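You operate a simulated robot arm through the tools that you are given. There is no shell and no other tool. Be economical: measure what you need, move in short steps, check, and stop when the job is done.

You are at the controls of a simulated two-armed robot. One attempt, no reset.

Task
Put one of the felt pads from the top of the blue shelf stand on top of the red hose coil. Then put one of the cartons from the bottom shelf of the low rack on the desk top. Then take the marker carton marked "green" from the top shelf of the blue rack and put it on the brown cardboard strip on the steel table top. Then open the bottom cart drawer, fetch the blue wheel from the top of the tool cart and set it in the inside of the bottom cart drawer and shut the drawer again. Then take the black ring and leave it on top of the grey grease cartridge on the steel table top. Then stack the 10 mm bolt carton from the feed table before the yellow cover on top of the 6 mm bolt carton. Then put the green bearing block marked "No 47" from the top of the grey sheet rack on the ledge of the air panel. Do these in the order given. Set down upright: marker carton, green bearing block.

It is judged by the outcome, as a careful person would: the job done as asked, and still so three seconds after it is handed in. It fails if anything else is knocked over, pushed out of place, dropped, spilled or broken. A push-on lid holds only when it is set on centred and level and pressed home; a screw cap is set on level and turned clockwise until tight. Flat cloth is picked up by pressing the open fingertips on it (5 to 10 N) and closing them slowly along it; thin cloth reads only 2 to 8 mm in the jaws.

Robot
Two 7-joint arms with fingered hands on one trunk, on a base that drives. Base frame: it is fixed to the floor where the robot stands at the start and does not move with it; the origin is under the middle of the robot, x ahead of it, y to its left, z up. Readings come in m, rad, newtons and seconds.
The left shoulder is at the start at [0.049, 0.182, 1.223], the right one opposite. With the tool pointing down near the work surface each hand reaches from about 0.1 to 0.36 m from the robot's upright axis, wherever it stands, measured 20 degrees to its own side. Places, roughly: black ring (4x4x2 cm) [-5.4, 2.2, 0.8]; bolt carton [-3.75, 0, 1]; bottom cart drawer [-5.2, 2.8, 0.4]; cardboard strip (30x10x2 cm) [-5.2, 2, 0.8]; carton [-5, 4.75, 0.25]; desk top [-4.4, 5.6, 0.9]; felt pad (9x6x4 cm) [0.5, -0.2, 0.9]; grease cartridge [-5.5, 2, 0.75]; green bearing block [0.75, 5.25, 0.75]; inside of the bottom cart drawer [-5.2, 2.8, 0.4]; ledge of the air panel (23x83 cm) [-2.32, 3.7, 0.8]; marker carton [-5.25, 3.75, 1.5]; red hose coil (10x10x9 cm) [1, 1, 0.2]; wheel [-5.25, 3, 1]. Payload 3.8 kg a hand.
The TCP of each hand is the grasp point between the finger pads, 0.03 m short of the fingertips. In the tool frame z runs along the fingers and y along their closing line. The gripper opens to 0.104 m. The gripper's body begins 0.035 m behind the TCP. The gripper is a hand of 4 fingers: y runs from the thumb to the fingers, the wrist lies at [-0.017, -0.104, -0.178] in the tool frame, and closing takes about 1.5 s.
Orientation is that of the tool frame in the base frame, as a unit quaternion [w, x, y, z]. With the fingers straight down and the wrist toward the robot, the tool's x, y and z point along [0, 1, 0], [1, 0, 0] and [0, 0, -1] of the base frame.

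Tools
- The arms move only by the tool nudge_tool. It takes "left_rows", "right_rows" or both (then of equal length, played together; a hand with none holds still); each is one flat list of numbers, 7 for each row, row after row: the shift along the tool's x, y, z in units of 40 mm (1.0 is 40 mm), then the turn, a rotation vector about the tool's x, y, z in units of 6 degrees (1.0 is 6 degrees), then the closure, from 0 (fully open) to 1 (shut). In form: [tx, ty, tz, rx, ry, rz, claw, tx, ty, tz, rx, ry, rz, claw, ...]. A call has 1 to 8 rows; each row shifts and turns the commanded pose from where the row before left it, along the tool's axes as they then stand. A call with a number of a shift or a turn outside -1 to 1 is refused whole. Each row takes 0.2 s and may step no farther than 0.05 m and 0.15 rad from the row before; otherwise, or with a gripper value out of range, the whole call is refused. Where a pose cannot be reached the arm comes as near as it can. A force on the tool above 40 N (or 10 N above the force at the start of the call, whichever is more), or a blocked arm, ends the call early, and 0.2 s more pass. The fingers move at their own pace (about 0.072 m/s each) and stop on an object; they squeeze with about 33 N. The grip force told is the motor's: it shows also when the fingers shut on nothing. Time passes only in rows, and 0.2 s behind the last, so rows that do not move let the fingers close. The reply holds the time, the measured pose of the TCP, the force on the tool along the base axes, the opening and the grip force, in the units named above and with some noise, with the torque about the TCP (base axes, N m) and any sound that the robot's microphone picked up.
- Cameras (640 x 400 px; columns grow to the right, rows downward): "scene" is now at [0.1181, -0.024, 1.4127]; the picture's right is [-0.31, -0.95, 0.00], its down [-0.56, 0.18, -0.81] and it looks along [0.77, -0.25, -0.59] (base axes); focal length 291 px, centre (320, 200). "left" rides on the left gripper at [-0.066, -0.09, -0.126] in its tool frame; the picture's right is [-0.78, -0.30, 0.56], its down [0.57, -0.70, 0.42] and it looks along [0.26, 0.65, 0.71] (tool axes); focal length 275 px, centre (320, 200). "right" rides on the right gripper at [0.066, -0.09, -0.126] in its tool frame; the picture's right is [-0.78, 0.30, -0.56], its down [-0.57, -0.70, 0.42] and it looks along [-0.27, 0.65, 0.71] (tool axes); focal length 275 px, centre (320, 200). There is no depth. A picture from a camera that has moved, and an enlarged one, comes with that camera's place and axes in the base frame and with its lens. The place of the scene camera against the robot may be out by one fixed shift of up to 0.025 m in any direction.
- get_image(camera): a new picture of that camera. No time passes.
- slide_trunk(by): slides the trunk up (or, below 0, down) by that many m; the arms and the scene camera ride with it, the base frame stays. It gives what a move gives, with no picture.
- steer(legs): drives the robot by 1 to 6 legs, each [ahead, left, turn to the left] in m, m and rad, along the robot's own axes; the way and the turn of a leg run together, so that a leg with both is an arc; at most 1.5 m and 3.142 rad a leg. The arms and the cameras ride along, it lands a little off, and it stops where it bumps. It gives what a move gives.
- grasp_type(shape, hand): the hand has 4 fingers and takes this shape, open, in about a second: jaw (thumb against the fingers, like two jaws); tri (thumb and two fingers); tip (a fingertip pinch); poke (one finger out to press); point (the index stretched); flat (the hand flat); cup (the hand cupped); fist (a fist). The gripper value then closes the fingers along that shape, each until it touches; the sizes above hold for jaw. It gives what a move gives, with no picture.
- turn_head(pan, tilt): turns the head with the scene camera to pan (to the left, within 1.501 rad either way) and tilt (down, from -0.506 to 1.204), counted from straight ahead of the robot. It gives what a move gives.
- zoom(camera, box): a new picture of the part [left, top, right, bottom] of that camera's present view, enlarged. No time passes.
- finish_job(): hands the job in; it is judged then, once.

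Go step by step. Nothing tells you exact positions but the pictures and the camera data: compare them with the known pose of the tool, close in by small moves and look again before you grip or let go. The budget is 483 turns and 238 pictures, counting those below and the enlarged ones. Unless the task says otherwise, let go and move clear before handing in.

The tools are called after "Request:" by a JSON object that holds its "op" and its "data". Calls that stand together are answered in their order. nudge_tool: Moves the arms, as the interface text tells. Its arguments: {"type":"object","properties":{"left_rows":{"type":"array","items":{"type":"number"}},"right_rows":{"type":"array","items":{"type":"number"}}},"required":[]} The other tools are called the same way: slide_trunk (by) slides the trunk up or down; grasp_type (shape, hand) gives the hand a shape; steer (legs) drives the base; turn_head (pan, tilt) turns the head that bears the scene camera; get_image (camera) takes a picture; zoom (camera, box) takes an enlarged picture of a part of a camera's view; finish_job () hands the job in.

At the start:

```text
t: 0.0
left_position: [0.5991, 0.079, 1.1989]
left_tool_rot: [0.0, 0.707, 0.707, 0.0]
left_force: [-0.2, 0.4, -0.4]
left_torque: [0.03, -0.01, -0.05]
left_opening: 0.1035
left_gripper_force: 0.1
left_shape: jaw
right_position: [0.4355, -0.3264, 1.1821]
right_tool_rot: [0.0, 0.707, 0.707, 0.0]
right_force: [-0.4, -0.2, -0.2]
right_torque: [0.0, 0.01, -0.01]
right_opening: 0.1037
right_gripper_force: 0.1
right_shape: jaw
trunk travel left (down, up): [-0.375, 0.381]
robot x, y, heading: [-0.0026, 0.0004, 0.002]
head pan, tilt: [-0.311, 0.632]
```

scene: 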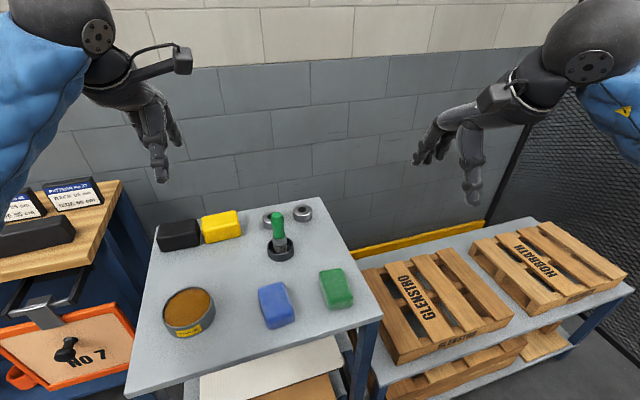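
right: 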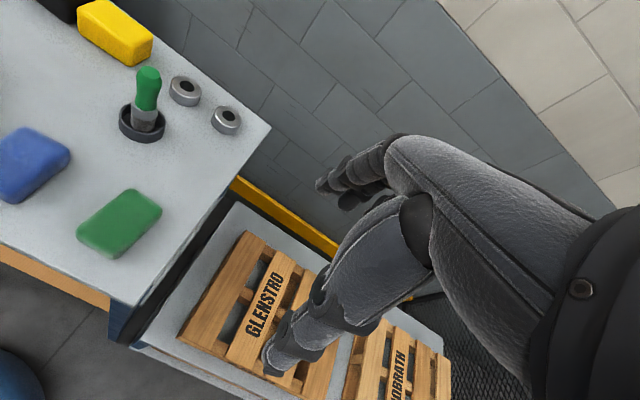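
left: 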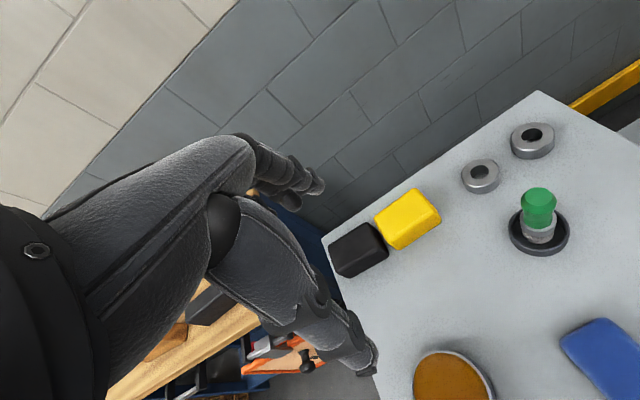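

The green felt pad looks to be about [0.467, -0.173, 0.90] on the blue stand. I'll look at it closer and look left for the hose coil.

Request:
{"op": "zoom", "data": {"camera": "scene", "box": [230, 220, 390, 360]}}

Request:
{"op": "turn_head", "data": {"pan": 0.8, "tilt": 0.7}}

Request:
{"op": "get_image", "data": {"camera": "scene"}}

```text
2.86 times, centred on (310, 290) of scene
camera zoom: at [0.1181, -0.024, 1.4127], right [-0.31, -0.95, 0.0], down [-0.56, 0.18, -0.81], along [0.77, -0.25, -0.59], focal length 831 px, centre (349, -57)
```

zoom: 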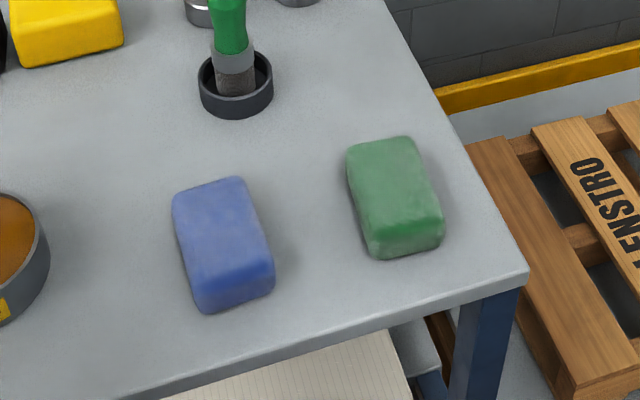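

```text
t: 1.3
left_position: [0.5993, 0.0792, 1.1986]
left_tool_rot: [0.0, 0.707, 0.707, 0.0]
left_force: [-0.2, -0.3, -0.1]
left_torque: [-0.01, -0.03, 0.0]
left_opening: 0.1034
left_gripper_force: 0.0
left_shape: jaw
right_position: [0.435, -0.3249, 1.1821]
right_tool_rot: [0.0, 0.707, 0.707, 0.0]
right_force: [-0.3, -0.1, 0.8]
right_torque: [0.03, 0.0, 0.03]
right_opening: 0.1036
right_gripper_force: 0.0
right_shape: jaw
trunk travel left (down, up): [-0.375, 0.381]
robot x, y, heading: [-0.0002, -0.0031, -0.001]
head pan, tilt: [0.799, 0.7]
```

```text
233 pictures are left
camera scene: at [0.0942, 0.0637, 1.4068], right [0.72, -0.7, 0.0], down [-0.45, -0.46, -0.76], along [0.53, 0.55, -0.64], focal length 291 px, centre (320, 200)
```

scene: 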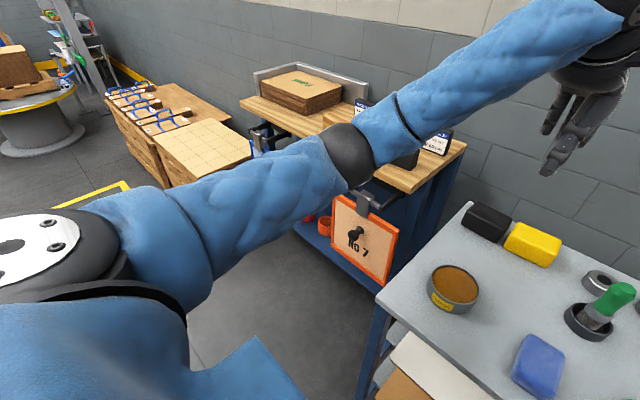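

The coil seems to be on the lower shelf under the bench to the left. I'll back off and look at it before choosing a grip.

Request:
{"op": "steer", "data": {"legs": [[-0.35, 0, 0], [0, 0.95, 0]]}}

Request:
{"op": "turn_head", "data": {"pan": 0.0, "tilt": 0.75}}

Request:
{"op": "get_image", "data": {"camera": "scene"}}

```text
t: 8.2
left_position: [0.2505, 1.0256, 1.1982]
left_tool_rot: [-0.001, 0.703, 0.711, 0.0]
left_force: [0.7, -0.5, -0.9]
left_torque: [-0.03, 0.0, 0.02]
left_opening: 0.1037
left_gripper_force: 0.2
left_shape: jaw
right_position: [0.09, 0.619, 1.1823]
right_tool_rot: [0.001, 0.704, 0.71, 0.0]
right_force: [0.4, -0.6, 0.2]
right_torque: [0.01, 0.0, 0.01]
right_opening: 0.1037
right_gripper_force: 0.1
right_shape: jaw
trunk travel left (down, up): [-0.375, 0.381]
robot x, y, heading: [-0.3479, 0.9424, 0.006]
head pan, tilt: [0.799, 0.7]
stopped in leg 2: the robot was blocked; the commanded pose is now the measured one
```

```text
t: 9.4
left_position: [0.2518, 1.0251, 1.198]
left_tool_rot: [0.0, 0.704, 0.711, -0.001]
left_force: [0.3, 0.2, -0.4]
left_torque: [0.01, 0.01, 0.0]
left_opening: 0.1035
left_gripper_force: 0.0
left_shape: jaw
right_position: [0.0901, 0.6183, 1.1822]
right_tool_rot: [0.0, 0.703, 0.711, 0.0]
right_force: [0.2, 1.0, -0.1]
right_torque: [0.0, -0.01, 0.03]
right_opening: 0.1038
right_gripper_force: 0.0
right_shape: jaw
trunk travel left (down, up): [-0.375, 0.381]
robot x, y, heading: [-0.3462, 0.9415, 0.012]
head pan, tilt: [0.0, 0.75]
```

```text
232 pictures are left
camera scene: at [-0.2305, 0.9447, 1.4026], right [0.01, -1.0, 0.0], down [-0.68, -0.01, -0.73], along [0.73, 0.01, -0.68], focal length 291 px, centre (320, 200)
```

scene: 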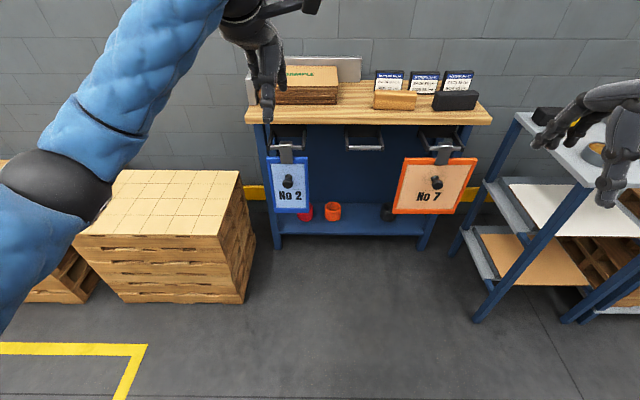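

Request:
{"op": "zoom", "data": {"camera": "scene", "box": [240, 110, 480, 260]}}

Request:
{"op": "turn_head", "data": {"pan": 1.4, "tilt": 0.9}}

Request:
{"op": "get_image", "data": {"camera": "scene"}}

```text
2.67 times, centred on (360, 185) of scene
camera zoom: at [-0.2305, 0.9447, 1.4026], right [0.01, -1.0, 0.0], down [-0.68, -0.01, -0.73], along [0.73, 0.01, -0.68], focal length 776 px, centre (213, 240)
```

zoom: 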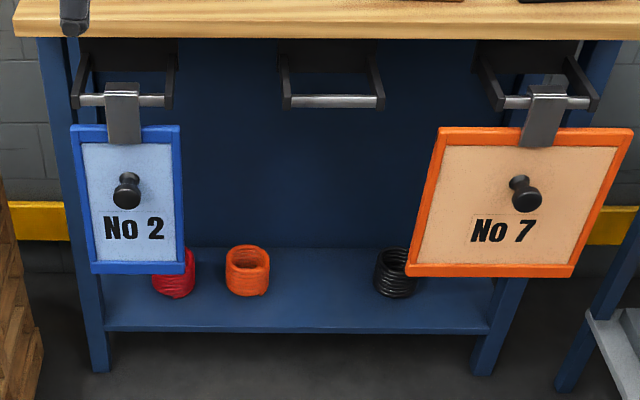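

```text
t: 10.9
left_position: [0.2508, 1.0249, 1.1982]
left_tool_rot: [0.0, 0.704, 0.711, 0.001]
left_force: [-1.2, 0.7, 0.2]
left_torque: [0.01, 0.0, 0.0]
left_opening: 0.1039
left_gripper_force: 0.0
left_shape: jaw
right_position: [0.0891, 0.6184, 1.1816]
right_tool_rot: [0.0, 0.704, 0.711, 0.001]
right_force: [0.0, 0.4, -0.5]
right_torque: [0.01, -0.01, -0.02]
right_opening: 0.1037
right_gripper_force: 0.1
right_shape: jaw
trunk travel left (down, up): [-0.375, 0.381]
robot x, y, heading: [-0.3465, 0.9368, 0.004]
head pan, tilt: [1.4, 0.901]
```

```text
230 pictures are left
camera scene: at [-0.3013, 1.0183, 1.3907], right [0.99, -0.16, 0.0], down [-0.13, -0.77, -0.62], along [0.1, 0.61, -0.78], focal length 291 px, centre (320, 200)
```

scene: 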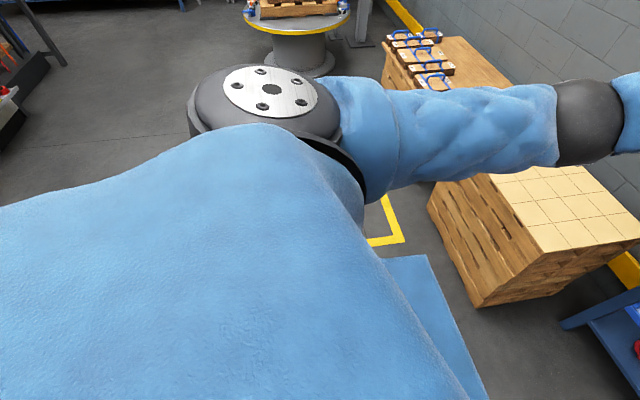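

The red coil sits on the bench's low shelf behind the right edge of the hanging "No 2" panel, at about [0.96, 1.05, 0.2]. I will grip the pad with the right hand pitched forward so I can reach in diagonally, and I start by turning the hand.

Request:
{"op": "nudge_tool", "data": {"right_rows": [0, 0, 0, 0, 0, -1, 0, 0, 0, 0, 0, 0, -1, 0, 0, 0, 0, 0, 0, -1, 0, 0, 0, 0, 0, 0, -1, 0, 0, 0, 0, 0, 0, -1, 0, 0, 0, 0, 0, 0, -1, 0, 0, 0, 0, 0, 0, -1, 0, 0, 0, 0, 0, 0, -1, 0]}}

Request:
{"op": "nudge_tool", "data": {"right_rows": [0, 0, 0, 0, 0, -1, 0, 0, 0, 0, 0, 0, -1, 0, 0, 0, 0, 0, 0, -1, 0, 0, 0, 0, 0, 0, -1, 0, 0, 0, 0, 0, 0, -1, 0, 0, 0, 0, 0, 0, -1, 0]}}

Request:
{"op": "nudge_tool", "data": {"right_rows": [0, 0, 0, 0, -1, 0, 0, 0, 0, 0, 0, -1, 0, 0, 0, 0, 0, 0, -1, 0, 0, 0, 0, 0, 0, -1, 0, 0, 0, 0, 0, 0, -1, 0, 0, 0, 0, 0, 0, -1, 0, 0, 0, 0, 0, 0, -0.7, 0, 0]}}

Request:
{"op": "steer", "data": {"legs": [[0, -0.94, 0], [0.34, 0, 0]]}}

Request:
{"op": "turn_head", "data": {"pan": -0.3, "tilt": 0.75}}

Request:
{"op": "get_image", "data": {"camera": "scene"}}

Request:
{"op": "get_image", "data": {"camera": "right"}}

```text
t: 12.7
left_position: [0.25, 1.0269, 1.1983]
left_tool_rot: [0.0, 0.703, 0.711, 0.0]
left_force: [0.4, 0.3, -0.2]
left_torque: [0.02, -0.03, 0.0]
left_opening: 0.1036
left_gripper_force: 0.1
left_shape: jaw
right_position: [0.0898, 0.619, 1.1813]
right_tool_rot: [0.0, 0.472, 0.881, 0.0]
right_force: [-1.6, -0.3, -0.3]
right_torque: [-0.01, 0.01, 0.0]
right_opening: 0.1035
right_gripper_force: 0.2
right_shape: jaw
right hand out of reach, approached as far as the arm can: row 6, 7, 8
trunk travel left (down, up): [-0.375, 0.381]
robot x, y, heading: [-0.3477, 0.9418, 0.01]
head pan, tilt: [1.4, 0.901]
```

```text
t: 14.1
left_position: [0.25, 1.0268, 1.1983]
left_tool_rot: [0.001, 0.703, 0.711, 0.001]
left_force: [0.4, 0.4, -0.4]
left_torque: [-0.01, -0.01, 0.03]
left_opening: 0.1039
left_gripper_force: 0.1
left_shape: jaw
right_position: [0.0874, 0.6408, 1.1927]
right_tool_rot: [0.004, 0.433, 0.901, -0.01]
right_force: [-0.8, 0.2, -0.5]
right_torque: [0.01, 0.03, -0.01]
right_opening: 0.1037
right_gripper_force: 0.0
right_shape: jaw
right hand out of reach, approached as far as the arm can: row 1, 2, 3, 4, 5, 6
trunk travel left (down, up): [-0.375, 0.381]
robot x, y, heading: [-0.3496, 0.9431, 0.016]
head pan, tilt: [1.4, 0.901]
```

```text
t: 15.7
left_position: [0.25, 1.0264, 1.1975]
left_tool_rot: [-0.001, 0.703, 0.711, 0.0]
left_force: [0.5, 0.3, -0.1]
left_torque: [0.01, -0.01, -0.02]
left_opening: 0.1038
left_gripper_force: 0.0
left_shape: jaw
right_position: [0.0888, 0.6405, 1.1921]
right_tool_rot: [0.315, 0.404, 0.844, -0.157]
right_force: [0.1, -0.4, -0.6]
right_torque: [0.01, 0.01, 0.02]
right_opening: 0.1038
right_gripper_force: 0.1
right_shape: jaw
trunk travel left (down, up): [-0.375, 0.381]
robot x, y, heading: [-0.349, 0.9416, 0.014]
head pan, tilt: [1.4, 0.901]
```

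```text
t: 22.4
left_position: [0.603, 0.0908, 1.199]
left_tool_rot: [-0.001, 0.703, 0.711, 0.0]
left_force: [0.1, -0.7, 0.1]
left_torque: [0.01, -0.01, 0.02]
left_opening: 0.1038
left_gripper_force: 0.0
left_shape: jaw
right_position: [0.4428, -0.2959, 1.1913]
right_tool_rot: [0.314, 0.402, 0.846, -0.158]
right_force: [0.1, 0.0, 1.0]
right_torque: [-0.01, 0.01, -0.03]
right_opening: 0.1037
right_gripper_force: 0.1
right_shape: jaw
trunk travel left (down, up): [-0.375, 0.381]
robot x, y, heading: [0.004, 0.0042, 0.011]
head pan, tilt: [1.4, 0.901]
```

```text
t: 24.2
left_position: [0.6018, 0.0903, 1.1985]
left_tool_rot: [0.0, 0.702, 0.712, 0.0]
left_force: [-0.1, 0.2, 0.1]
left_torque: [0.03, 0.01, 0.02]
left_opening: 0.1036
left_gripper_force: 0.1
left_shape: jaw
right_position: [0.4408, -0.2964, 1.1928]
right_tool_rot: [0.314, 0.402, 0.845, -0.158]
right_force: [-0.2, 0.0, 0.0]
right_torque: [0.02, 0.02, -0.02]
right_opening: 0.1041
right_gripper_force: 0.0
right_shape: jaw
trunk travel left (down, up): [-0.375, 0.381]
robot x, y, heading: [0.0045, 0.0013, 0.013]
head pan, tilt: [-0.3, 0.75]
```

```text
229 pictures are left
camera scene: at [0.1176, -0.017, 1.4026], right [-0.28, -0.96, 0.0], down [-0.65, 0.19, -0.73], along [0.7, -0.21, -0.68], focal length 291 px, centre (320, 200)
```

scene: 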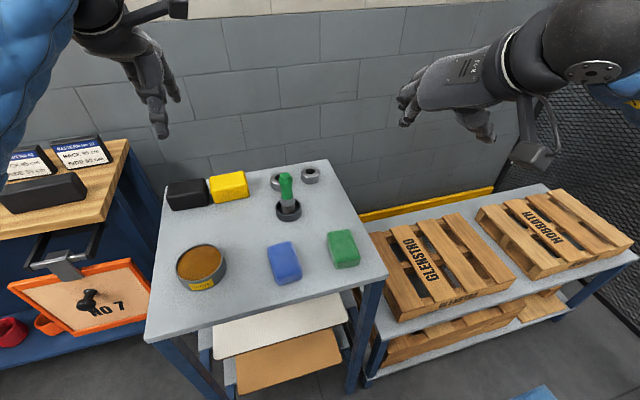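

```text
228 pictures are left
camera right: at [0.2883, -0.2475, 1.2447], right [0.38, 0.02, 0.93], down [-0.1, -0.99, 0.07], along [0.92, -0.12, -0.37], focal length 275 px, centre (320, 200)
```

right: 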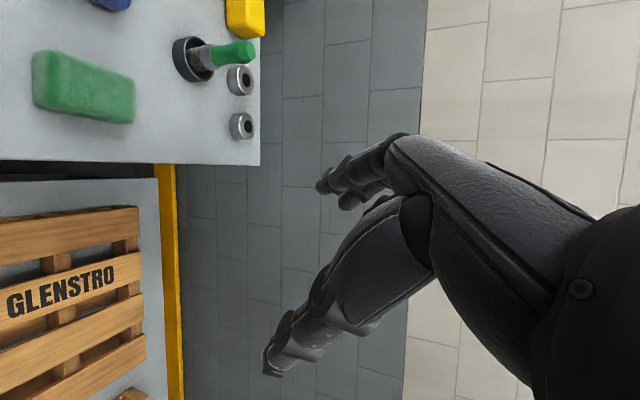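

The hand's yaw is limited to about 39° here, so I will test which low poses the right arm can reach in open space before committing to a grip.

Request:
{"op": "steer", "data": {"legs": [[-0.5, 0, 0]]}}

Request:
{"op": "slide_trunk", "data": {"by": -0.37}}

Request:
{"op": "turn_head", "data": {"pan": -0.3, "tilt": 0.6}}

Request:
{"op": "get_image", "data": {"camera": "scene"}}

```text
t: 27.0
left_position: [0.135, 0.0837, 1.1982]
left_tool_rot: [0.0, 0.702, 0.713, -0.001]
left_force: [-0.3, 0.5, -0.3]
left_torque: [-0.02, 0.01, -0.02]
left_opening: 0.1038
left_gripper_force: 0.0
left_shape: jaw
right_position: [-0.0264, -0.3019, 1.1915]
right_tool_rot: [0.314, 0.402, 0.845, -0.157]
right_force: [0.4, -0.3, 0.5]
right_torque: [0.0, 0.04, -0.01]
right_opening: 0.104
right_gripper_force: 0.1
right_shape: jaw
trunk travel left (down, up): [-0.375, 0.381]
robot x, y, heading: [-0.4613, -0.0024, 0.011]
head pan, tilt: [-0.3, 0.75]
stopped in leg 1: the robot was blocked; the commanded pose is now the measured one
```

```text
t: 30.6
left_position: [0.133, 0.083, 0.8282]
left_tool_rot: [0.001, 0.702, 0.712, 0.0]
left_force: [-0.4, -0.1, 0.9]
left_torque: [-0.01, -0.02, 0.0]
left_opening: 0.1037
left_gripper_force: 0.1
left_shape: jaw
right_position: [0.0638, -0.3006, 0.6902]
right_tool_rot: [0.161, 0.367, 0.887, -0.228]
right_force: [-1.3, 0.0, -0.7]
right_torque: [0.03, 0.0, -0.01]
right_opening: 0.1038
right_gripper_force: 0.1
right_shape: jaw
trunk travel left (down, up): [-0.005, 0.751]
robot x, y, heading: [-0.4653, -0.0056, 0.017]
head pan, tilt: [-0.3, 0.75]
```

```text
t: 31.3
left_position: [0.1331, 0.084, 0.8289]
left_tool_rot: [0.001, 0.702, 0.712, 0.0]
left_force: [-0.6, 0.2, 0.0]
left_torque: [0.01, 0.03, 0.01]
left_opening: 0.1037
left_gripper_force: 0.0
left_shape: jaw
right_position: [0.0638, -0.301, 0.6895]
right_tool_rot: [0.161, 0.367, 0.887, -0.228]
right_force: [0.5, 1.0, 0.1]
right_torque: [0.01, 0.0, 0.03]
right_opening: 0.1039
right_gripper_force: 0.0
right_shape: jaw
trunk travel left (down, up): [-0.005, 0.751]
robot x, y, heading: [-0.4655, -0.0051, 0.014]
head pan, tilt: [-0.3, 0.6]
```

```text
227 pictures are left
camera scene: at [-0.1572, -0.0226, 1.0293], right [-0.28, -0.96, 0.0], down [-0.54, 0.16, -0.82], along [0.79, -0.23, -0.57], focal length 291 px, centre (320, 200)
```

scene: 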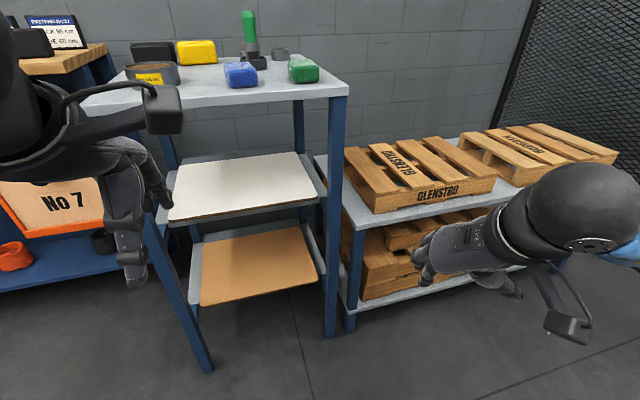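

Request:
{"op": "nudge_tool", "data": {"right_rows": [0.453, 0.286, 0.843, 0, 0, 0, 0, 0.453, 0.286, 0.843, 0, 0, 0, 0, 0.453, 0.286, 0.843, 0, 0, 0, 0, 0.453, 0.286, 0.843, 0, 0, 0, 0, 0.453, 0.286, 0.843, 0, 0, 0, 0, 0.453, 0.286, 0.843, 0, 0, 0, 0, 0.453, 0.286, 0.843, 0, 0, 0, 0, 0.453, 0.286, 0.843, 0, 0, 0, 0]}}

Request:
{"op": "get_image", "data": {"camera": "scene"}}

```text
t: 33.1
left_position: [0.134, 0.0848, 0.8294]
left_tool_rot: [0.0, 0.702, 0.712, 0.0]
left_force: [0.8, 0.2, 0.0]
left_torque: [-0.03, -0.01, -0.03]
left_opening: 0.1037
left_gripper_force: 0.0
left_shape: jaw
right_position: [0.0665, -0.3182, 0.4026]
right_tool_rot: [0.157, 0.364, 0.891, -0.223]
right_force: [-0.3, 0.2, -0.5]
right_torque: [-0.01, 0.01, 0.0]
right_opening: 0.104
right_gripper_force: 0.1
right_shape: jaw
right hand out of reach, approached as far as the arm can: row 7, 8
trunk travel left (down, up): [-0.005, 0.751]
robot x, y, heading: [-0.4667, -0.0028, 0.018]
head pan, tilt: [-0.3, 0.6]
```

```text
226 pictures are left
camera scene: at [-0.1571, -0.0224, 1.0294], right [-0.28, -0.96, 0.0], down [-0.54, 0.16, -0.82], along [0.79, -0.23, -0.57], focal length 291 px, centre (320, 200)
```

scene: 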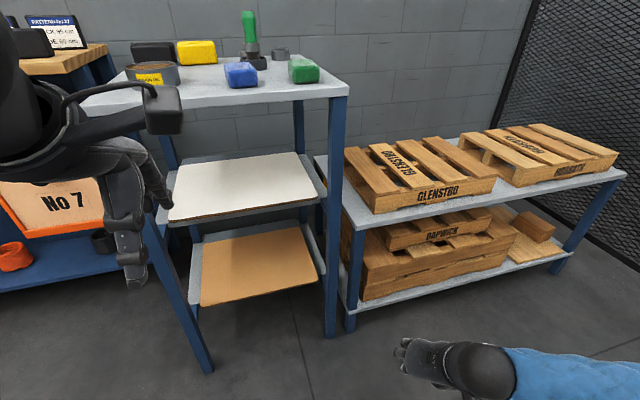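

Request:
{"op": "nudge_tool", "data": {"right_rows": [-0.14, -0.09, -0.25, 0.453, 0.286, 0.843, 0, -0.14, -0.09, -0.25, 0.453, 0.286, 0.843, 0, -0.14, -0.09, -0.25, 0.453, 0.286, 0.843, 0, -0.14, -0.09, -0.25, 0.453, 0.286, 0.843, 0, 0, 0, 0, 0.453, 0.286, 0.843, 0, 0, 0, 0, 0.453, 0.286, 0.843, 0, 0, 0, 0, 0.453, 0.286, 0.843, 0, 0, 0, 0, 0.453, 0.286, 0.843, 0]}}

Request:
{"op": "nudge_tool", "data": {"right_rows": [0.453, 0.286, 0.843, 0, 0, 0, 0, 0.453, 0.286, 0.843, 0, 0, 0, 0, 0.453, 0.286, 0.843, 0, 0, 0, 0, 0.453, 0.286, 0.843, 0, 0, 0, 0, 0.453, 0.286, 0.843, 0, 0, 0, 0]}}

```text
t: 34.9
left_position: [0.133, 0.0833, 0.8288]
left_tool_rot: [0.001, 0.702, 0.712, 0.0]
left_force: [1.1, -0.5, -0.1]
left_torque: [0.04, 0.0, -0.01]
left_opening: 0.1036
left_gripper_force: 0.1
left_shape: jaw
right_position: [0.0668, -0.319, 0.4512]
right_tool_rot: [0.054, 0.696, 0.661, -0.275]
right_force: [-0.3, -0.5, 0.2]
right_torque: [0.06, 0.0, -0.01]
right_opening: 0.1041
right_gripper_force: 0.1
right_shape: jaw
trunk travel left (down, up): [-0.005, 0.751]
robot x, y, heading: [-0.4637, -0.0064, 0.016]
head pan, tilt: [-0.3, 0.6]
```

```text
t: 36.1
left_position: [0.1335, 0.0835, 0.8281]
left_tool_rot: [0.0, 0.702, 0.712, 0.0]
left_force: [-0.3, 0.5, 0.3]
left_torque: [0.01, -0.02, -0.01]
left_opening: 0.1037
left_gripper_force: 0.1
left_shape: jaw
right_position: [0.0665, -0.3206, 0.2512]
right_tool_rot: [0.054, 0.697, 0.661, -0.273]
right_force: [-0.3, 0.2, 0.3]
right_torque: [0.01, -0.05, -0.03]
right_opening: 0.1039
right_gripper_force: 0.1
right_shape: jaw
trunk travel left (down, up): [-0.005, 0.751]
robot x, y, heading: [-0.467, -0.0091, 0.01]
head pan, tilt: [-0.3, 0.6]
```

Rotating the yaw the other way frees the reach: the low pose is fine at [0.53, -0.32, 0.25] relative to the robot. Now I raise the trunk, level the hand and test turning it to about -97° for the pad grip.

Request:
{"op": "slide_trunk", "data": {"by": 0.37}}

Request:
{"op": "nudge_tool", "data": {"right_rows": [0, 0, -0.9, -0.465, 0.78, 0, 0, 0, 0, -0.9, -0.465, 0.78, 0, 0, 0, 0, -0.9, -0.465, 0.78, 0, 0, 0, 0, -0.9, -0.465, 0.78, 0, 0, 0, 0, -0.9, -0.465, 0.78, 0, 0, 0, 0, -0.9, -0.465, 0.78, 0, 0, 0, 0, -1, 0, 0, 0, 0, 0, 0, -1, 0, 0, 0, 0]}}

Request:
{"op": "nudge_tool", "data": {"right_rows": [0, 0, -0.7, 0, 0, 1, 0, 0, 0, -0.7, 0, 0, 1, 0, 0, 0, -0.7, 0, 0, 1, 0, 0, 0, -0.7, 0, 0, 1, 0, 0, 0, 0, 0, 0, 1, 0, 0, 0, 0, 0, 0, 1, 0, 0, 0, 0, 0, 0, 1, 0, 0, 0, 0, 0, 0, 1, 0]}}

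Request:
{"op": "nudge_tool", "data": {"right_rows": [0, 0, -0.4, 0, 0, 1, 0, 0, 0, -0.4, 0, 0, 1, 0, 0, 0, -0.4, 0, 0, 1, 0, 0, 0, 0, 0, 0, 1, 0, 0, 0, 0, 0, 0, 1, 0, 0, 0, 0, 0, 0, 1, 0, 0, 0, 0, 0, 0, 1, 0, 0, 0, 0, 0, 0, 0.75, 0]}}

```text
t: 39.6
left_position: [0.1338, 0.0845, 1.1978]
left_tool_rot: [0.0, 0.702, 0.713, 0.0]
left_force: [0.4, -0.9, 0.0]
left_torque: [0.0, 0.0, -0.01]
left_opening: 0.1037
left_gripper_force: 0.1
left_shape: jaw
right_position: [0.0663, -0.3186, 0.6215]
right_tool_rot: [0.054, 0.696, 0.661, -0.274]
right_force: [0.5, 0.2, 0.2]
right_torque: [-0.03, 0.03, -0.04]
right_opening: 0.1039
right_gripper_force: 0.1
right_shape: jaw
trunk travel left (down, up): [-0.375, 0.381]
robot x, y, heading: [-0.4634, -0.0056, 0.012]
head pan, tilt: [-0.3, 0.6]
```

```text
t: 41.5
left_position: [0.134, 0.085, 1.1995]
left_tool_rot: [0.0, 0.702, 0.712, 0.0]
left_force: [1.7, 0.7, -0.4]
left_torque: [0.04, -0.02, -0.01]
left_opening: 0.1038
left_gripper_force: 0.0
left_shape: jaw
right_position: [0.1077, -0.2645, 0.9039]
right_tool_rot: [-0.008, 0.726, 0.687, 0.001]
right_force: [0.0, -0.2, 0.1]
right_torque: [-0.04, 0.01, 0.02]
right_opening: 0.1038
right_gripper_force: 0.1
right_shape: jaw
trunk travel left (down, up): [-0.375, 0.381]
robot x, y, heading: [-0.4629, -0.0028, 0.013]
head pan, tilt: [-0.3, 0.6]
```

```text
t: 43.2
left_position: [0.1324, 0.0843, 1.1993]
left_tool_rot: [0.0, 0.702, 0.712, 0.0]
left_force: [0.0, -0.6, 0.6]
left_torque: [-0.01, 0.0, 0.0]
left_opening: 0.1036
left_gripper_force: 0.1
left_shape: jaw
right_position: [0.1089, -0.266, 1.0159]
right_tool_rot: [-0.008, 0.944, 0.331, -0.002]
right_force: [0.1, -0.5, -0.7]
right_torque: [0.0, -0.01, 0.0]
right_opening: 0.1039
right_gripper_force: 0.0
right_shape: jaw
trunk travel left (down, up): [-0.375, 0.381]
robot x, y, heading: [-0.4643, -0.001, 0.015]
head pan, tilt: [-0.3, 0.6]
```

```text
t: 45.0
left_position: [0.1328, 0.084, 1.2005]
left_tool_rot: [0.0, 0.702, 0.712, 0.0]
left_force: [-0.5, 0.7, 0.5]
left_torque: [0.01, 0.0, 0.0]
left_opening: 0.1039
left_gripper_force: 0.0
left_shape: jaw
right_position: [0.1099, -0.2669, 1.0624]
right_tool_rot: [-0.007, 0.998, -0.068, -0.005]
right_force: [0.3, 0.1, -0.1]
right_torque: [0.02, -0.01, 0.0]
right_opening: 0.1039
right_gripper_force: 0.0
right_shape: jaw
trunk travel left (down, up): [-0.375, 0.381]
robot x, y, heading: [-0.4642, -0.0026, 0.015]
head pan, tilt: [-0.3, 0.6]
```

The hand turns freely to the wanted pose. Now I drive so that the right hand stands over the green pad.

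Request:
{"op": "steer", "data": {"legs": [[0.365, 0.09, 0]]}}

Request:
{"op": "get_image", "data": {"camera": "right"}}

Request:
{"op": "get_image", "data": {"camera": "scene"}}

```text
t: 47.5
left_position: [0.5008, 0.1836, 1.1988]
left_tool_rot: [0.0, 0.7, 0.714, -0.001]
left_force: [-0.2, 0.1, -0.5]
left_torque: [0.01, 0.03, 0.0]
left_opening: 0.1035
left_gripper_force: 0.1
left_shape: jaw
right_position: [0.4787, -0.168, 1.0621]
right_tool_rot: [-0.006, 0.998, -0.065, -0.006]
right_force: [0.2, -0.5, 0.0]
right_torque: [-0.03, 0.03, 0.03]
right_opening: 0.1038
right_gripper_force: 0.0
right_shape: jaw
trunk travel left (down, up): [-0.375, 0.381]
robot x, y, heading: [-0.1009, 0.0916, 0.019]
head pan, tilt: [-0.3, 0.6]
```

```text
225 pictures are left
camera right: at [0.5565, -0.0879, 1.1883], right [-0.8, -0.2, 0.56], down [-0.48, 0.77, -0.41], along [-0.35, -0.6, -0.72], focal length 275 px, centre (320, 200)
```

right: 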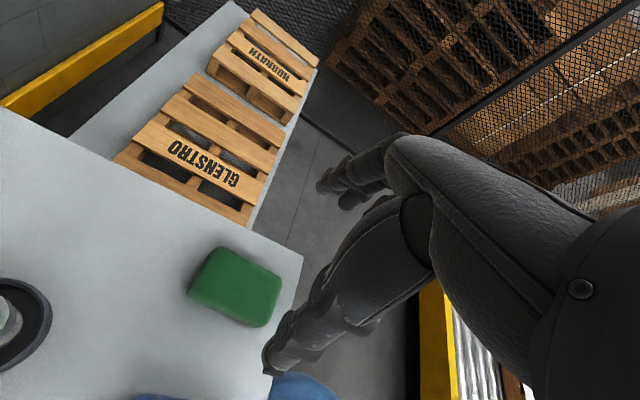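

```text
224 pictures are left
camera scene: at [0.0229, 0.0721, 1.4153], right [-0.28, -0.96, 0.0], down [-0.54, 0.16, -0.82], along [0.79, -0.23, -0.57], focal length 291 px, centre (320, 200)
```

scene: 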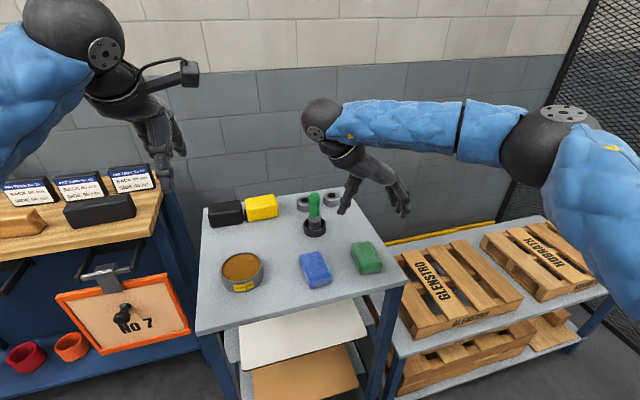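

Request:
{"op": "nudge_tool", "data": {"right_rows": [0, 0, 0.8, 0, 0, 0, 0, 0, 0, 0.8, 0, 0, 0, 0, 0, 0, 0.8, 0, 0, 0, 0, 0, 0, 0.8, 0, 0, 0, 0]}}

Request:
{"op": "get_image", "data": {"camera": "right"}}

Request:
{"op": "zoom", "data": {"camera": "scene", "box": [280, 130, 440, 290]}}

```text
t: 48.5
left_position: [0.4998, 0.1829, 1.1993]
left_tool_rot: [0.0, 0.7, 0.714, 0.0]
left_force: [0.2, -0.2, 0.4]
left_torque: [-0.02, 0.03, 0.02]
left_opening: 0.1039
left_gripper_force: 0.0
left_shape: jaw
right_position: [0.4765, -0.1659, 0.9332]
right_tool_rot: [-0.005, 0.998, -0.065, -0.005]
right_force: [-0.2, -1.3, -0.5]
right_torque: [0.02, -0.01, 0.01]
right_opening: 0.1039
right_gripper_force: 0.0
right_shape: jaw
trunk travel left (down, up): [-0.375, 0.381]
robot x, y, heading: [-0.0979, 0.0914, 0.02]
head pan, tilt: [-0.3, 0.6]
```

```text
223 pictures are left
camera right: at [0.5542, -0.0859, 1.0597], right [-0.8, -0.2, 0.56], down [-0.48, 0.77, -0.41], along [-0.35, -0.6, -0.72], focal length 275 px, centre (320, 200)
```

right: 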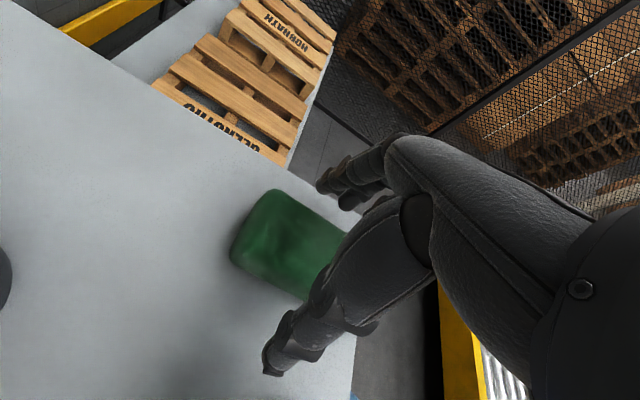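

```text
2.50 times, centred on (360, 210) of scene
camera zoom: at [0.0223, 0.0719, 1.4154], right [-0.28, -0.96, 0.0], down [-0.54, 0.16, -0.82], along [0.79, -0.23, -0.57], focal length 728 px, centre (220, 175)
```

zoom: 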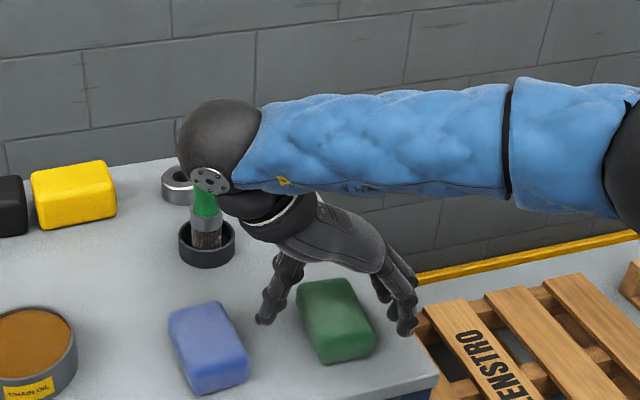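

Request:
{"op": "nudge_tool", "data": {"right_rows": [0, 0.1, 0.25, 0, 0, 0, 0, 0, 0, 0.25, 0, 0, 0, 0, 0, 0, 0.25, 0, 0, 0, 0]}}

Request:
{"op": "zoom", "data": {"camera": "scene", "box": [310, 190, 430, 290]}}

```text
t: 49.2
left_position: [0.4973, 0.1849, 1.201]
left_tool_rot: [0.001, 0.701, 0.714, 0.001]
left_force: [0.8, 0.7, -1.0]
left_torque: [-0.01, 0.05, 0.02]
left_opening: 0.104
left_gripper_force: 0.0
left_shape: jaw
right_position: [0.4752, -0.1681, 0.9101]
right_tool_rot: [-0.005, 0.998, -0.064, -0.002]
right_force: [-2.1, 3.3, 20.8]
right_torque: [-1.21, 0.48, -0.16]
right_opening: 0.1026
right_gripper_force: 0.1
right_shape: jaw
trunk travel left (down, up): [-0.375, 0.381]
robot x, y, heading: [-0.1008, 0.0923, 0.022]
head pan, tilt: [-0.3, 0.6]
```

```text
4.00 times, centred on (370, 240) of scene
camera zoom: at [0.0193, 0.0738, 1.4162], right [-0.28, -0.96, 0.0], down [-0.54, 0.16, -0.83], along [0.79, -0.23, -0.56], focal length 1164 px, centre (120, 40)
```

zoom: 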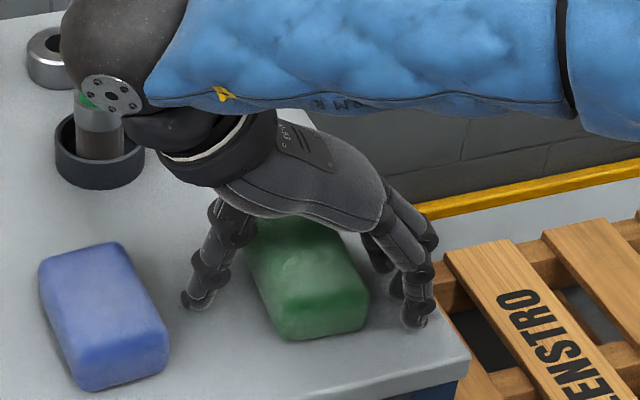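

The fingertips touch the table at TCP z 0.910. I raise a little and close.

Request:
{"op": "nudge_tool", "data": {"right_rows": [0, 0, -0.2, 0, 0, 0, 0, 0, 0, 0, 0, 0, 0, 0.3, 0, 0, 0, 0, 0, 0, 0.6, 0, 0, 0, 0, 0, 0, 1, 0, 0, 0, 0, 0, 0, 1, 0, 0, 0, 0, 0, 0, 1, 0, 0, 0, 0, 0, 0, 1, 0, 0, 0, 0, 0, 0, 1]}}

Request:
{"op": "nudge_tool", "data": {"right_rows": [0, 0, 0, 0, 0, 0, 1, 0, 0, -0.5, 0, 0, 0, 1, 0, 0, -1, 0, 0, 0, 1, 0, 0, -1, 0, 0, 0, 1, 0, 0, -1, 0, 0, 0, 1]}}

Request:
{"op": "get_image", "data": {"camera": "scene"}}

```text
t: 51.0
left_position: [0.4998, 0.1838, 1.1979]
left_tool_rot: [0.001, 0.701, 0.714, -0.001]
left_force: [0.2, -0.4, 0.1]
left_torque: [-0.02, -0.02, 0.01]
left_opening: 0.1036
left_gripper_force: 0.1
left_shape: jaw
right_position: [0.4753, -0.1693, 0.912]
right_tool_rot: [-0.006, 0.998, -0.065, -0.006]
right_force: [1.0, 0.4, -0.4]
right_torque: [0.04, -0.03, -0.01]
right_opening: 0.0491
right_gripper_force: 33.0
right_shape: jaw
trunk travel left (down, up): [-0.375, 0.381]
robot x, y, heading: [-0.1005, 0.0917, 0.018]
head pan, tilt: [-0.3, 0.6]
```

```text
t: 52.2
left_position: [0.4992, 0.1829, 1.1996]
left_tool_rot: [0.001, 0.7, 0.714, 0.001]
left_force: [1.4, -0.2, 0.4]
left_torque: [0.01, 0.01, 0.01]
left_opening: 0.1038
left_gripper_force: 0.0
left_shape: jaw
right_position: [0.4764, -0.1725, 1.054]
right_tool_rot: [-0.006, 0.998, -0.065, -0.004]
right_force: [-0.1, 0.2, 0.0]
right_torque: [0.01, 0.01, 0.01]
right_opening: 0.049
right_gripper_force: 33.1
right_shape: jaw
trunk travel left (down, up): [-0.375, 0.381]
robot x, y, heading: [-0.1004, 0.0945, 0.019]
head pan, tilt: [-0.3, 0.6]
```

```text
220 pictures are left
camera scene: at [0.0213, 0.0721, 1.4155], right [-0.28, -0.96, 0.0], down [-0.54, 0.16, -0.83], along [0.79, -0.23, -0.56], focal length 291 px, centre (320, 200)
```

scene: 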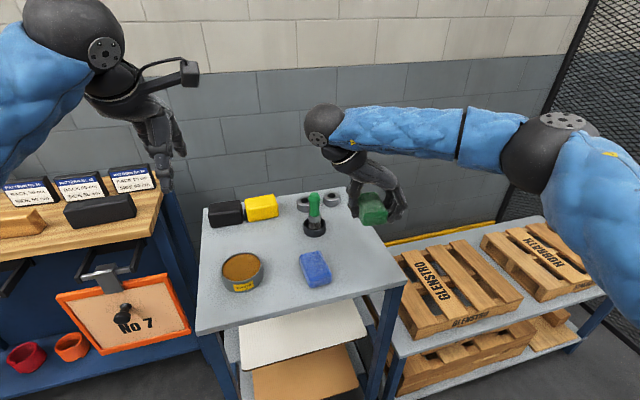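

Pad is held. I back off, pull the left arm back and up, and go in front of the bench.

Request:
{"op": "steer", "data": {"legs": [[-0.4, 0, 0], [0, 0.75, 0]]}}

Request:
{"op": "nudge_tool", "data": {"left_rows": [0, -0.9, -0.5, 0, 0, 0, 0, 0, -0.9, -0.5, 0, 0, 0, 0, 0, -0.9, -0.5, 0, 0, 0, 0, 0, -0.9, -0.5, 0, 0, 0, 0, 0, -0.9, -0.5, 0, 0, 0, 0, 0, -0.9, -0.5, 0, 0, 0, 0, 0, -0.9, -0.5, 0, 0, 0, 0, 0, -0.9, -0.5, 0, 0, 0, 0], "right_rows": [0, 0, 0, 0, 0, -1, 1, 0, 0, 0, 0, 0, -1, 1, 0, 0, 0, 0, 0, -1, 1, 0, 0, 0, 0, 0, -1, 1, 0, 0, 0, 0, 0, -1, 1, 0, 0, 0, 0, 0, -1, 1, 0, 0, 0, 0, 0, -1, 1, 0, 0, 0, 0, 0, -1, 1]}}

Request:
{"op": "nudge_tool", "data": {"right_rows": [0, 0, 0, 0, 0, -1, 1, 0, 0, 0, 0, 0, -1, 1, 0, 0, 0, 0, 0, -1, 1, 0, 0, 0, 0, 0, -1, 1, 0, 0, 0, 0, 0, -1, 1, 0, 0, 0, 0, 0, -1, 1, 0, 0, 0, 0, 0, -1, 1, 0, 0, 0, 0, 0, -1, 1]}}

Request:
{"op": "turn_head", "data": {"pan": 0.1, "tilt": 0.6}}

Request:
{"op": "get_image", "data": {"camera": "scene"}}

```text
t: 54.6
left_position: [0.1327, 0.1765, 1.1984]
left_tool_rot: [0.0, 0.701, 0.714, 0.001]
left_force: [-0.3, -1.0, -1.3]
left_torque: [-0.01, 0.01, 0.03]
left_opening: 0.1034
left_gripper_force: 0.1
left_shape: jaw
right_position: [0.1094, -0.1788, 1.0518]
right_tool_rot: [-0.006, 0.998, -0.064, -0.006]
right_force: [0.3, 0.7, 0.5]
right_torque: [0.03, 0.08, 0.01]
right_opening: 0.0489
right_gripper_force: 32.8
right_shape: jaw
trunk travel left (down, up): [-0.375, 0.381]
robot x, y, heading: [-0.4657, 0.082, 0.016]
head pan, tilt: [-0.3, 0.6]
stopped in leg 1: the robot was blocked; the commanded pose is now the measured one
```

```text
t: 56.4
left_position: [-0.1565, 0.1718, 1.359]
left_tool_rot: [0.0, 0.701, 0.713, 0.002]
left_force: [-0.5, 0.5, 0.7]
left_torque: [0.01, -0.02, -0.04]
left_opening: 0.1036
left_gripper_force: 0.1
left_shape: jaw
right_position: [0.1092, -0.1784, 1.0521]
right_tool_rot: [-0.007, 0.938, 0.347, -0.003]
right_force: [-0.2, -0.2, -0.1]
right_torque: [-0.05, -0.03, 0.02]
right_opening: 0.0488
right_gripper_force: 33.1
right_shape: jaw
trunk travel left (down, up): [-0.375, 0.381]
robot x, y, heading: [-0.4652, 0.0853, 0.027]
head pan, tilt: [-0.3, 0.6]
```

```text
t: 58.2
left_position: [-0.1543, 0.1712, 1.3598]
left_tool_rot: [0.0, 0.701, 0.713, 0.0]
left_force: [0.2, -0.3, 0.0]
left_torque: [0.02, 0.01, 0.03]
left_opening: 0.1038
left_gripper_force: 0.1
left_shape: jaw
right_position: [0.109, -0.1781, 1.0517]
right_tool_rot: [-0.008, 0.715, 0.699, 0.001]
right_force: [-0.7, 0.2, 0.2]
right_torque: [-0.02, 0.0, 0.03]
right_opening: 0.0489
right_gripper_force: 33.0
right_shape: jaw
trunk travel left (down, up): [-0.375, 0.381]
robot x, y, heading: [-0.4623, 0.0865, 0.019]
head pan, tilt: [-0.3, 0.6]
```

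```text
t: 59.1
left_position: [-0.1538, 0.1714, 1.3598]
left_tool_rot: [0.0, 0.701, 0.713, -0.001]
left_force: [0.4, 0.3, 0.1]
left_torque: [-0.02, -0.03, 0.01]
left_opening: 0.1039
left_gripper_force: 0.0
left_shape: jaw
right_position: [0.1098, -0.1779, 1.0524]
right_tool_rot: [-0.007, 0.715, 0.699, 0.001]
right_force: [0.5, 0.0, -0.5]
right_torque: [-0.01, -0.01, 0.03]
right_opening: 0.0491
right_gripper_force: 33.0
right_shape: jaw
trunk travel left (down, up): [-0.375, 0.381]
robot x, y, heading: [-0.4656, 0.0886, 0.024]
head pan, tilt: [0.099, 0.6]
```

```text
219 pictures are left
camera scene: at [-0.3423, 0.0997, 1.4155], right [0.12, -0.99, 0.0], down [-0.56, -0.07, -0.82], along [0.82, 0.1, -0.57], focal length 291 px, centre (320, 200)
```

scene: 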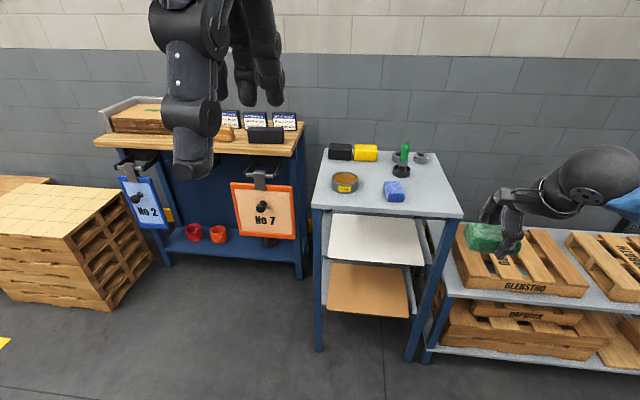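

Request:
{"op": "steer", "data": {"legs": [[0.12, 0, 0], [0, 0.78, 0]]}}

Request:
{"op": "slide_trunk", "data": {"by": -0.37}}

Request:
{"op": "get_image", "data": {"camera": "scene"}}

```text
t: 64.1
left_position: [-0.0345, 0.9346, 1.3599]
left_tool_rot: [-0.002, 0.709, 0.705, 0.001]
left_force: [-1.3, 0.2, -0.2]
left_torque: [-0.02, -0.04, -0.02]
left_opening: 0.1037
left_gripper_force: 0.2
left_shape: jaw
right_position: [0.2228, 0.5786, 1.0513]
right_tool_rot: [-0.009, 0.724, 0.69, 0.001]
right_force: [0.2, -0.1, -0.7]
right_torque: [0.02, -0.03, 0.0]
right_opening: 0.0489
right_gripper_force: 32.9
right_shape: jaw
trunk travel left (down, up): [-0.375, 0.381]
robot x, y, heading: [-0.3479, 0.8556, -0.004]
head pan, tilt: [0.099, 0.6]
```

```text
t: 66.7
left_position: [-0.0227, 0.9392, 1.0619]
left_tool_rot: [-0.006, 0.701, 0.713, -0.005]
left_force: [14.2, 0.9, -3.2]
left_torque: [-0.08, 0.75, 0.07]
left_opening: 0.1018
left_gripper_force: 0.1
left_shape: jaw
right_position: [0.2226, 0.5812, 0.7513]
right_tool_rot: [-0.014, 0.724, 0.69, -0.004]
right_force: [0.1, 0.1, -0.1]
right_torque: [-0.01, 0.02, 0.0]
right_opening: 0.0491
right_gripper_force: 33.4
right_shape: jaw
trunk travel left (down, up): [-0.08, 0.676]
robot x, y, heading: [-0.3485, 0.8582, -0.003]
head pan, tilt: [0.099, 0.6]
stopped: the force on the tool passed its limit at 61 N (the readings are from after the stop); the commanded pose is now the measured one
```

```text
218 pictures are left
camera scene: at [-0.0847, 0.8701, 1.1102], right [0.11, -0.99, 0.0], down [-0.56, -0.06, -0.83], along [0.82, 0.09, -0.56], focal length 291 px, centre (320, 200)
```

scene: 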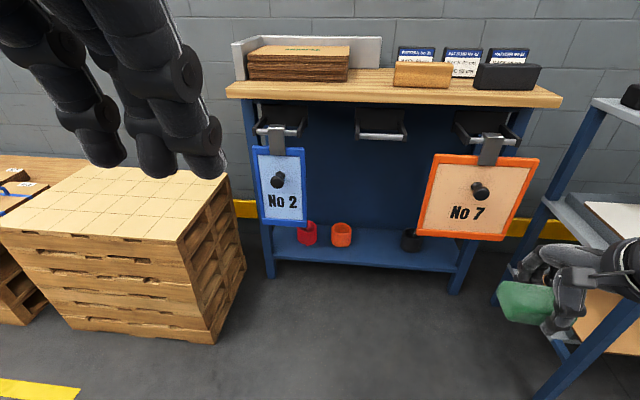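

The left hand is being pressed by the leaning torso; I move it out to the left and forward.

Request:
{"op": "nudge_tool", "data": {"left_rows": [0.3, 1, -0.2, 0, 0, 0, 0, 0.7, 0.7, 0, 0, 0, 0, 0, 1, 0.4, 0, 0, 0, 0, 0, 1, 0, 0, 0, 0, 0, 0, 1, 0, 0, 0, 0, 0, 0]}}

Request:
{"op": "slide_trunk", "data": {"by": -0.075}}

Request:
{"op": "get_image", "data": {"camera": "scene"}}

```text
t: 67.8
left_position: [0.0578, 1.1002, 1.0688]
left_tool_rot: [-0.005, 0.703, 0.711, -0.004]
left_force: [-0.6, 0.6, -0.9]
left_torque: [-0.01, -0.01, 0.03]
left_opening: 0.1036
left_gripper_force: 0.0
left_shape: jaw
right_position: [0.222, 0.5819, 0.7519]
right_tool_rot: [-0.012, 0.724, 0.69, -0.003]
right_force: [-0.3, -0.2, 0.3]
right_torque: [0.0, 0.02, -0.02]
right_opening: 0.049
right_gripper_force: 32.8
right_shape: jaw
trunk travel left (down, up): [-0.08, 0.676]
robot x, y, heading: [-0.3498, 0.8606, -0.003]
head pan, tilt: [0.099, 0.6]
```

```text
t: 69.0
left_position: [0.057, 1.1004, 0.9959]
left_tool_rot: [-0.005, 0.702, 0.712, -0.004]
left_force: [-0.1, -0.4, 0.3]
left_torque: [-0.03, -0.02, 0.03]
left_opening: 0.1036
left_gripper_force: 0.1
left_shape: jaw
right_position: [0.2231, 0.5813, 0.6791]
right_tool_rot: [-0.011, 0.724, 0.69, -0.003]
right_force: [0.2, 0.2, 0.7]
right_torque: [0.0, -0.03, -0.02]
right_opening: 0.0487
right_gripper_force: 32.6
right_shape: jaw
trunk travel left (down, up): [-0.005, 0.751]
robot x, y, heading: [-0.348, 0.862, -0.006]
head pan, tilt: [0.099, 0.6]
```

```text
217 pictures are left
camera scene: at [-0.0377, 0.8686, 1.0303], right [0.1, -1.0, 0.0], down [-0.56, -0.05, -0.83], along [0.82, 0.08, -0.56], focal length 291 px, centre (320, 200)
```

scene: 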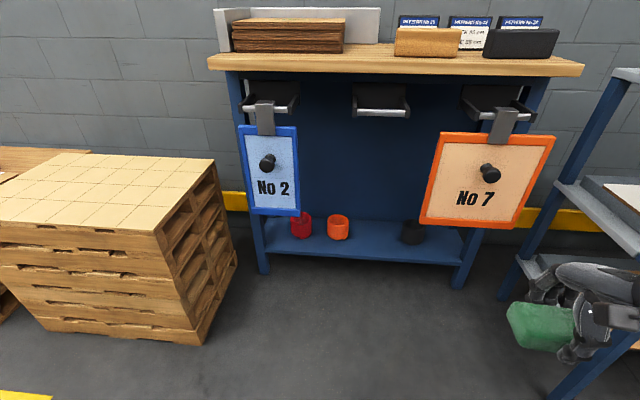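

Request:
{"op": "nudge_tool", "data": {"right_rows": [0, 0.3, 0.9, 0, 0, 0, 1, 0, 0.3, 0.9, 0, 0, 0, 1, 0, 0.3, 0.9, 0, 0, 0, 1, 0, 0.3, 0.9, 0, 0, 0, 1, 0, 0.3, 0.9, 0, 0, 0, 1, 0, 0.3, 0.9, 0, 0, 0, 1, 0, 0.3, 0.9, 0, 0, 0, 1, 0, 0.3, 0.9, 0, 0, 0, 1]}}

Request:
{"op": "nudge_tool", "data": {"right_rows": [0.9, 0, 0.25, 0, 0, 0, 1, 0.9, 0, 0.25, 0, 0, 0, 1, 0.9, 0, 0.25, 0, 0, 0, 1, 0.9, 0, 0.25, 0, 0, 0, 1, 0.9, 0, 0, 0, 0, 0, 1, 0.9, 0, 0, 0, 0, 0, 1, 0.9, 0, 0, 0, 0, 0, 1, 0.9, 0, 0, 0, 0, 0, 1]}}

Request:
{"op": "get_image", "data": {"camera": "scene"}}

```text
t: 70.8
left_position: [0.0585, 1.1005, 0.9953]
left_tool_rot: [-0.005, 0.702, 0.712, -0.005]
left_force: [0.1, 0.8, 0.4]
left_torque: [0.01, 0.0, 0.01]
left_opening: 0.1041
left_gripper_force: 0.1
left_shape: jaw
right_position: [0.3134, 0.5793, 0.3868]
right_tool_rot: [-0.012, 0.724, 0.69, -0.003]
right_force: [-0.7, 0.0, -0.7]
right_torque: [-0.02, -0.01, 0.0]
right_opening: 0.0489
right_gripper_force: 33.2
right_shape: jaw
trunk travel left (down, up): [-0.005, 0.751]
robot x, y, heading: [-0.3505, 0.8576, -0.006]
head pan, tilt: [0.099, 0.6]
```

```text
t: 72.6
left_position: [0.0566, 1.1004, 0.9949]
left_tool_rot: [-0.005, 0.702, 0.712, -0.004]
left_force: [-0.1, 0.5, 0.1]
left_torque: [0.03, 0.02, -0.03]
left_opening: 0.1037
left_gripper_force: 0.1
left_shape: jaw
right_position: [0.3249, 0.8704, 0.3512]
right_tool_rot: [-0.013, 0.724, 0.69, -0.004]
right_force: [0.9, 0.5, -0.1]
right_torque: [0.02, -0.05, -0.03]
right_opening: 0.0487
right_gripper_force: 32.9
right_shape: jaw
trunk travel left (down, up): [-0.005, 0.751]
robot x, y, heading: [-0.3454, 0.8591, -0.001]
head pan, tilt: [0.099, 0.6]
```

```text
216 pictures are left
camera scene: at [-0.0372, 0.8685, 1.0299], right [0.1, -1.0, 0.0], down [-0.56, -0.05, -0.82], along [0.82, 0.08, -0.57], focal length 291 px, centre (320, 200)
```

scene: 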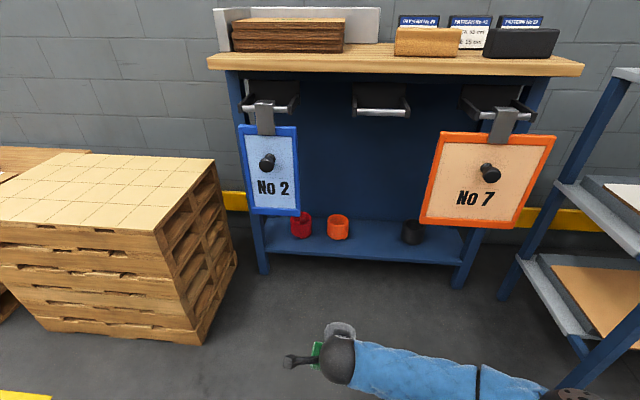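

Request:
{"op": "nudge_tool", "data": {"right_rows": [0.8, 0.4, 0, 0, 0, 0, 1, 0.8, 0.4, 0, 0, 0, 0, 1, 0.8, 0.4, 0, 0, 0, 0, 1, 0.8, 0.4, 0, 0, 0, 0, 1, 0.8, 0.4, 0, 0, 0, 0, 1]}}

Request:
{"op": "get_image", "data": {"camera": "scene"}}

```text
t: 73.8
left_position: [0.0555, 1.101, 0.9943]
left_tool_rot: [-0.004, 0.702, 0.712, -0.004]
left_force: [-0.3, 0.7, 0.0]
left_torque: [-0.02, 0.01, -0.01]
left_opening: 0.1036
left_gripper_force: 0.1
left_shape: jaw
right_position: [0.369, 0.9504, 0.3515]
right_tool_rot: [-0.013, 0.724, 0.69, -0.004]
right_force: [0.0, -0.3, 0.0]
right_torque: [0.02, 0.02, 0.01]
right_opening: 0.0489
right_gripper_force: 33.2
right_shape: jaw
right hand out of reach, approached as far as the arm can: row 3, 4, 5
trunk travel left (down, up): [-0.005, 0.751]
robot x, y, heading: [-0.3481, 0.8599, -0.003]
head pan, tilt: [0.099, 0.6]
```

```text
215 pictures are left
camera scene: at [-0.0371, 0.8687, 1.0299], right [0.1, -1.0, 0.0], down [-0.56, -0.05, -0.82], along [0.82, 0.08, -0.57], focal length 291 px, centre (320, 200)
```

scene: 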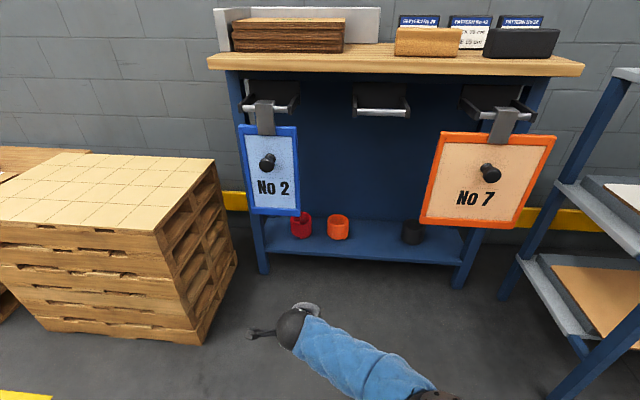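

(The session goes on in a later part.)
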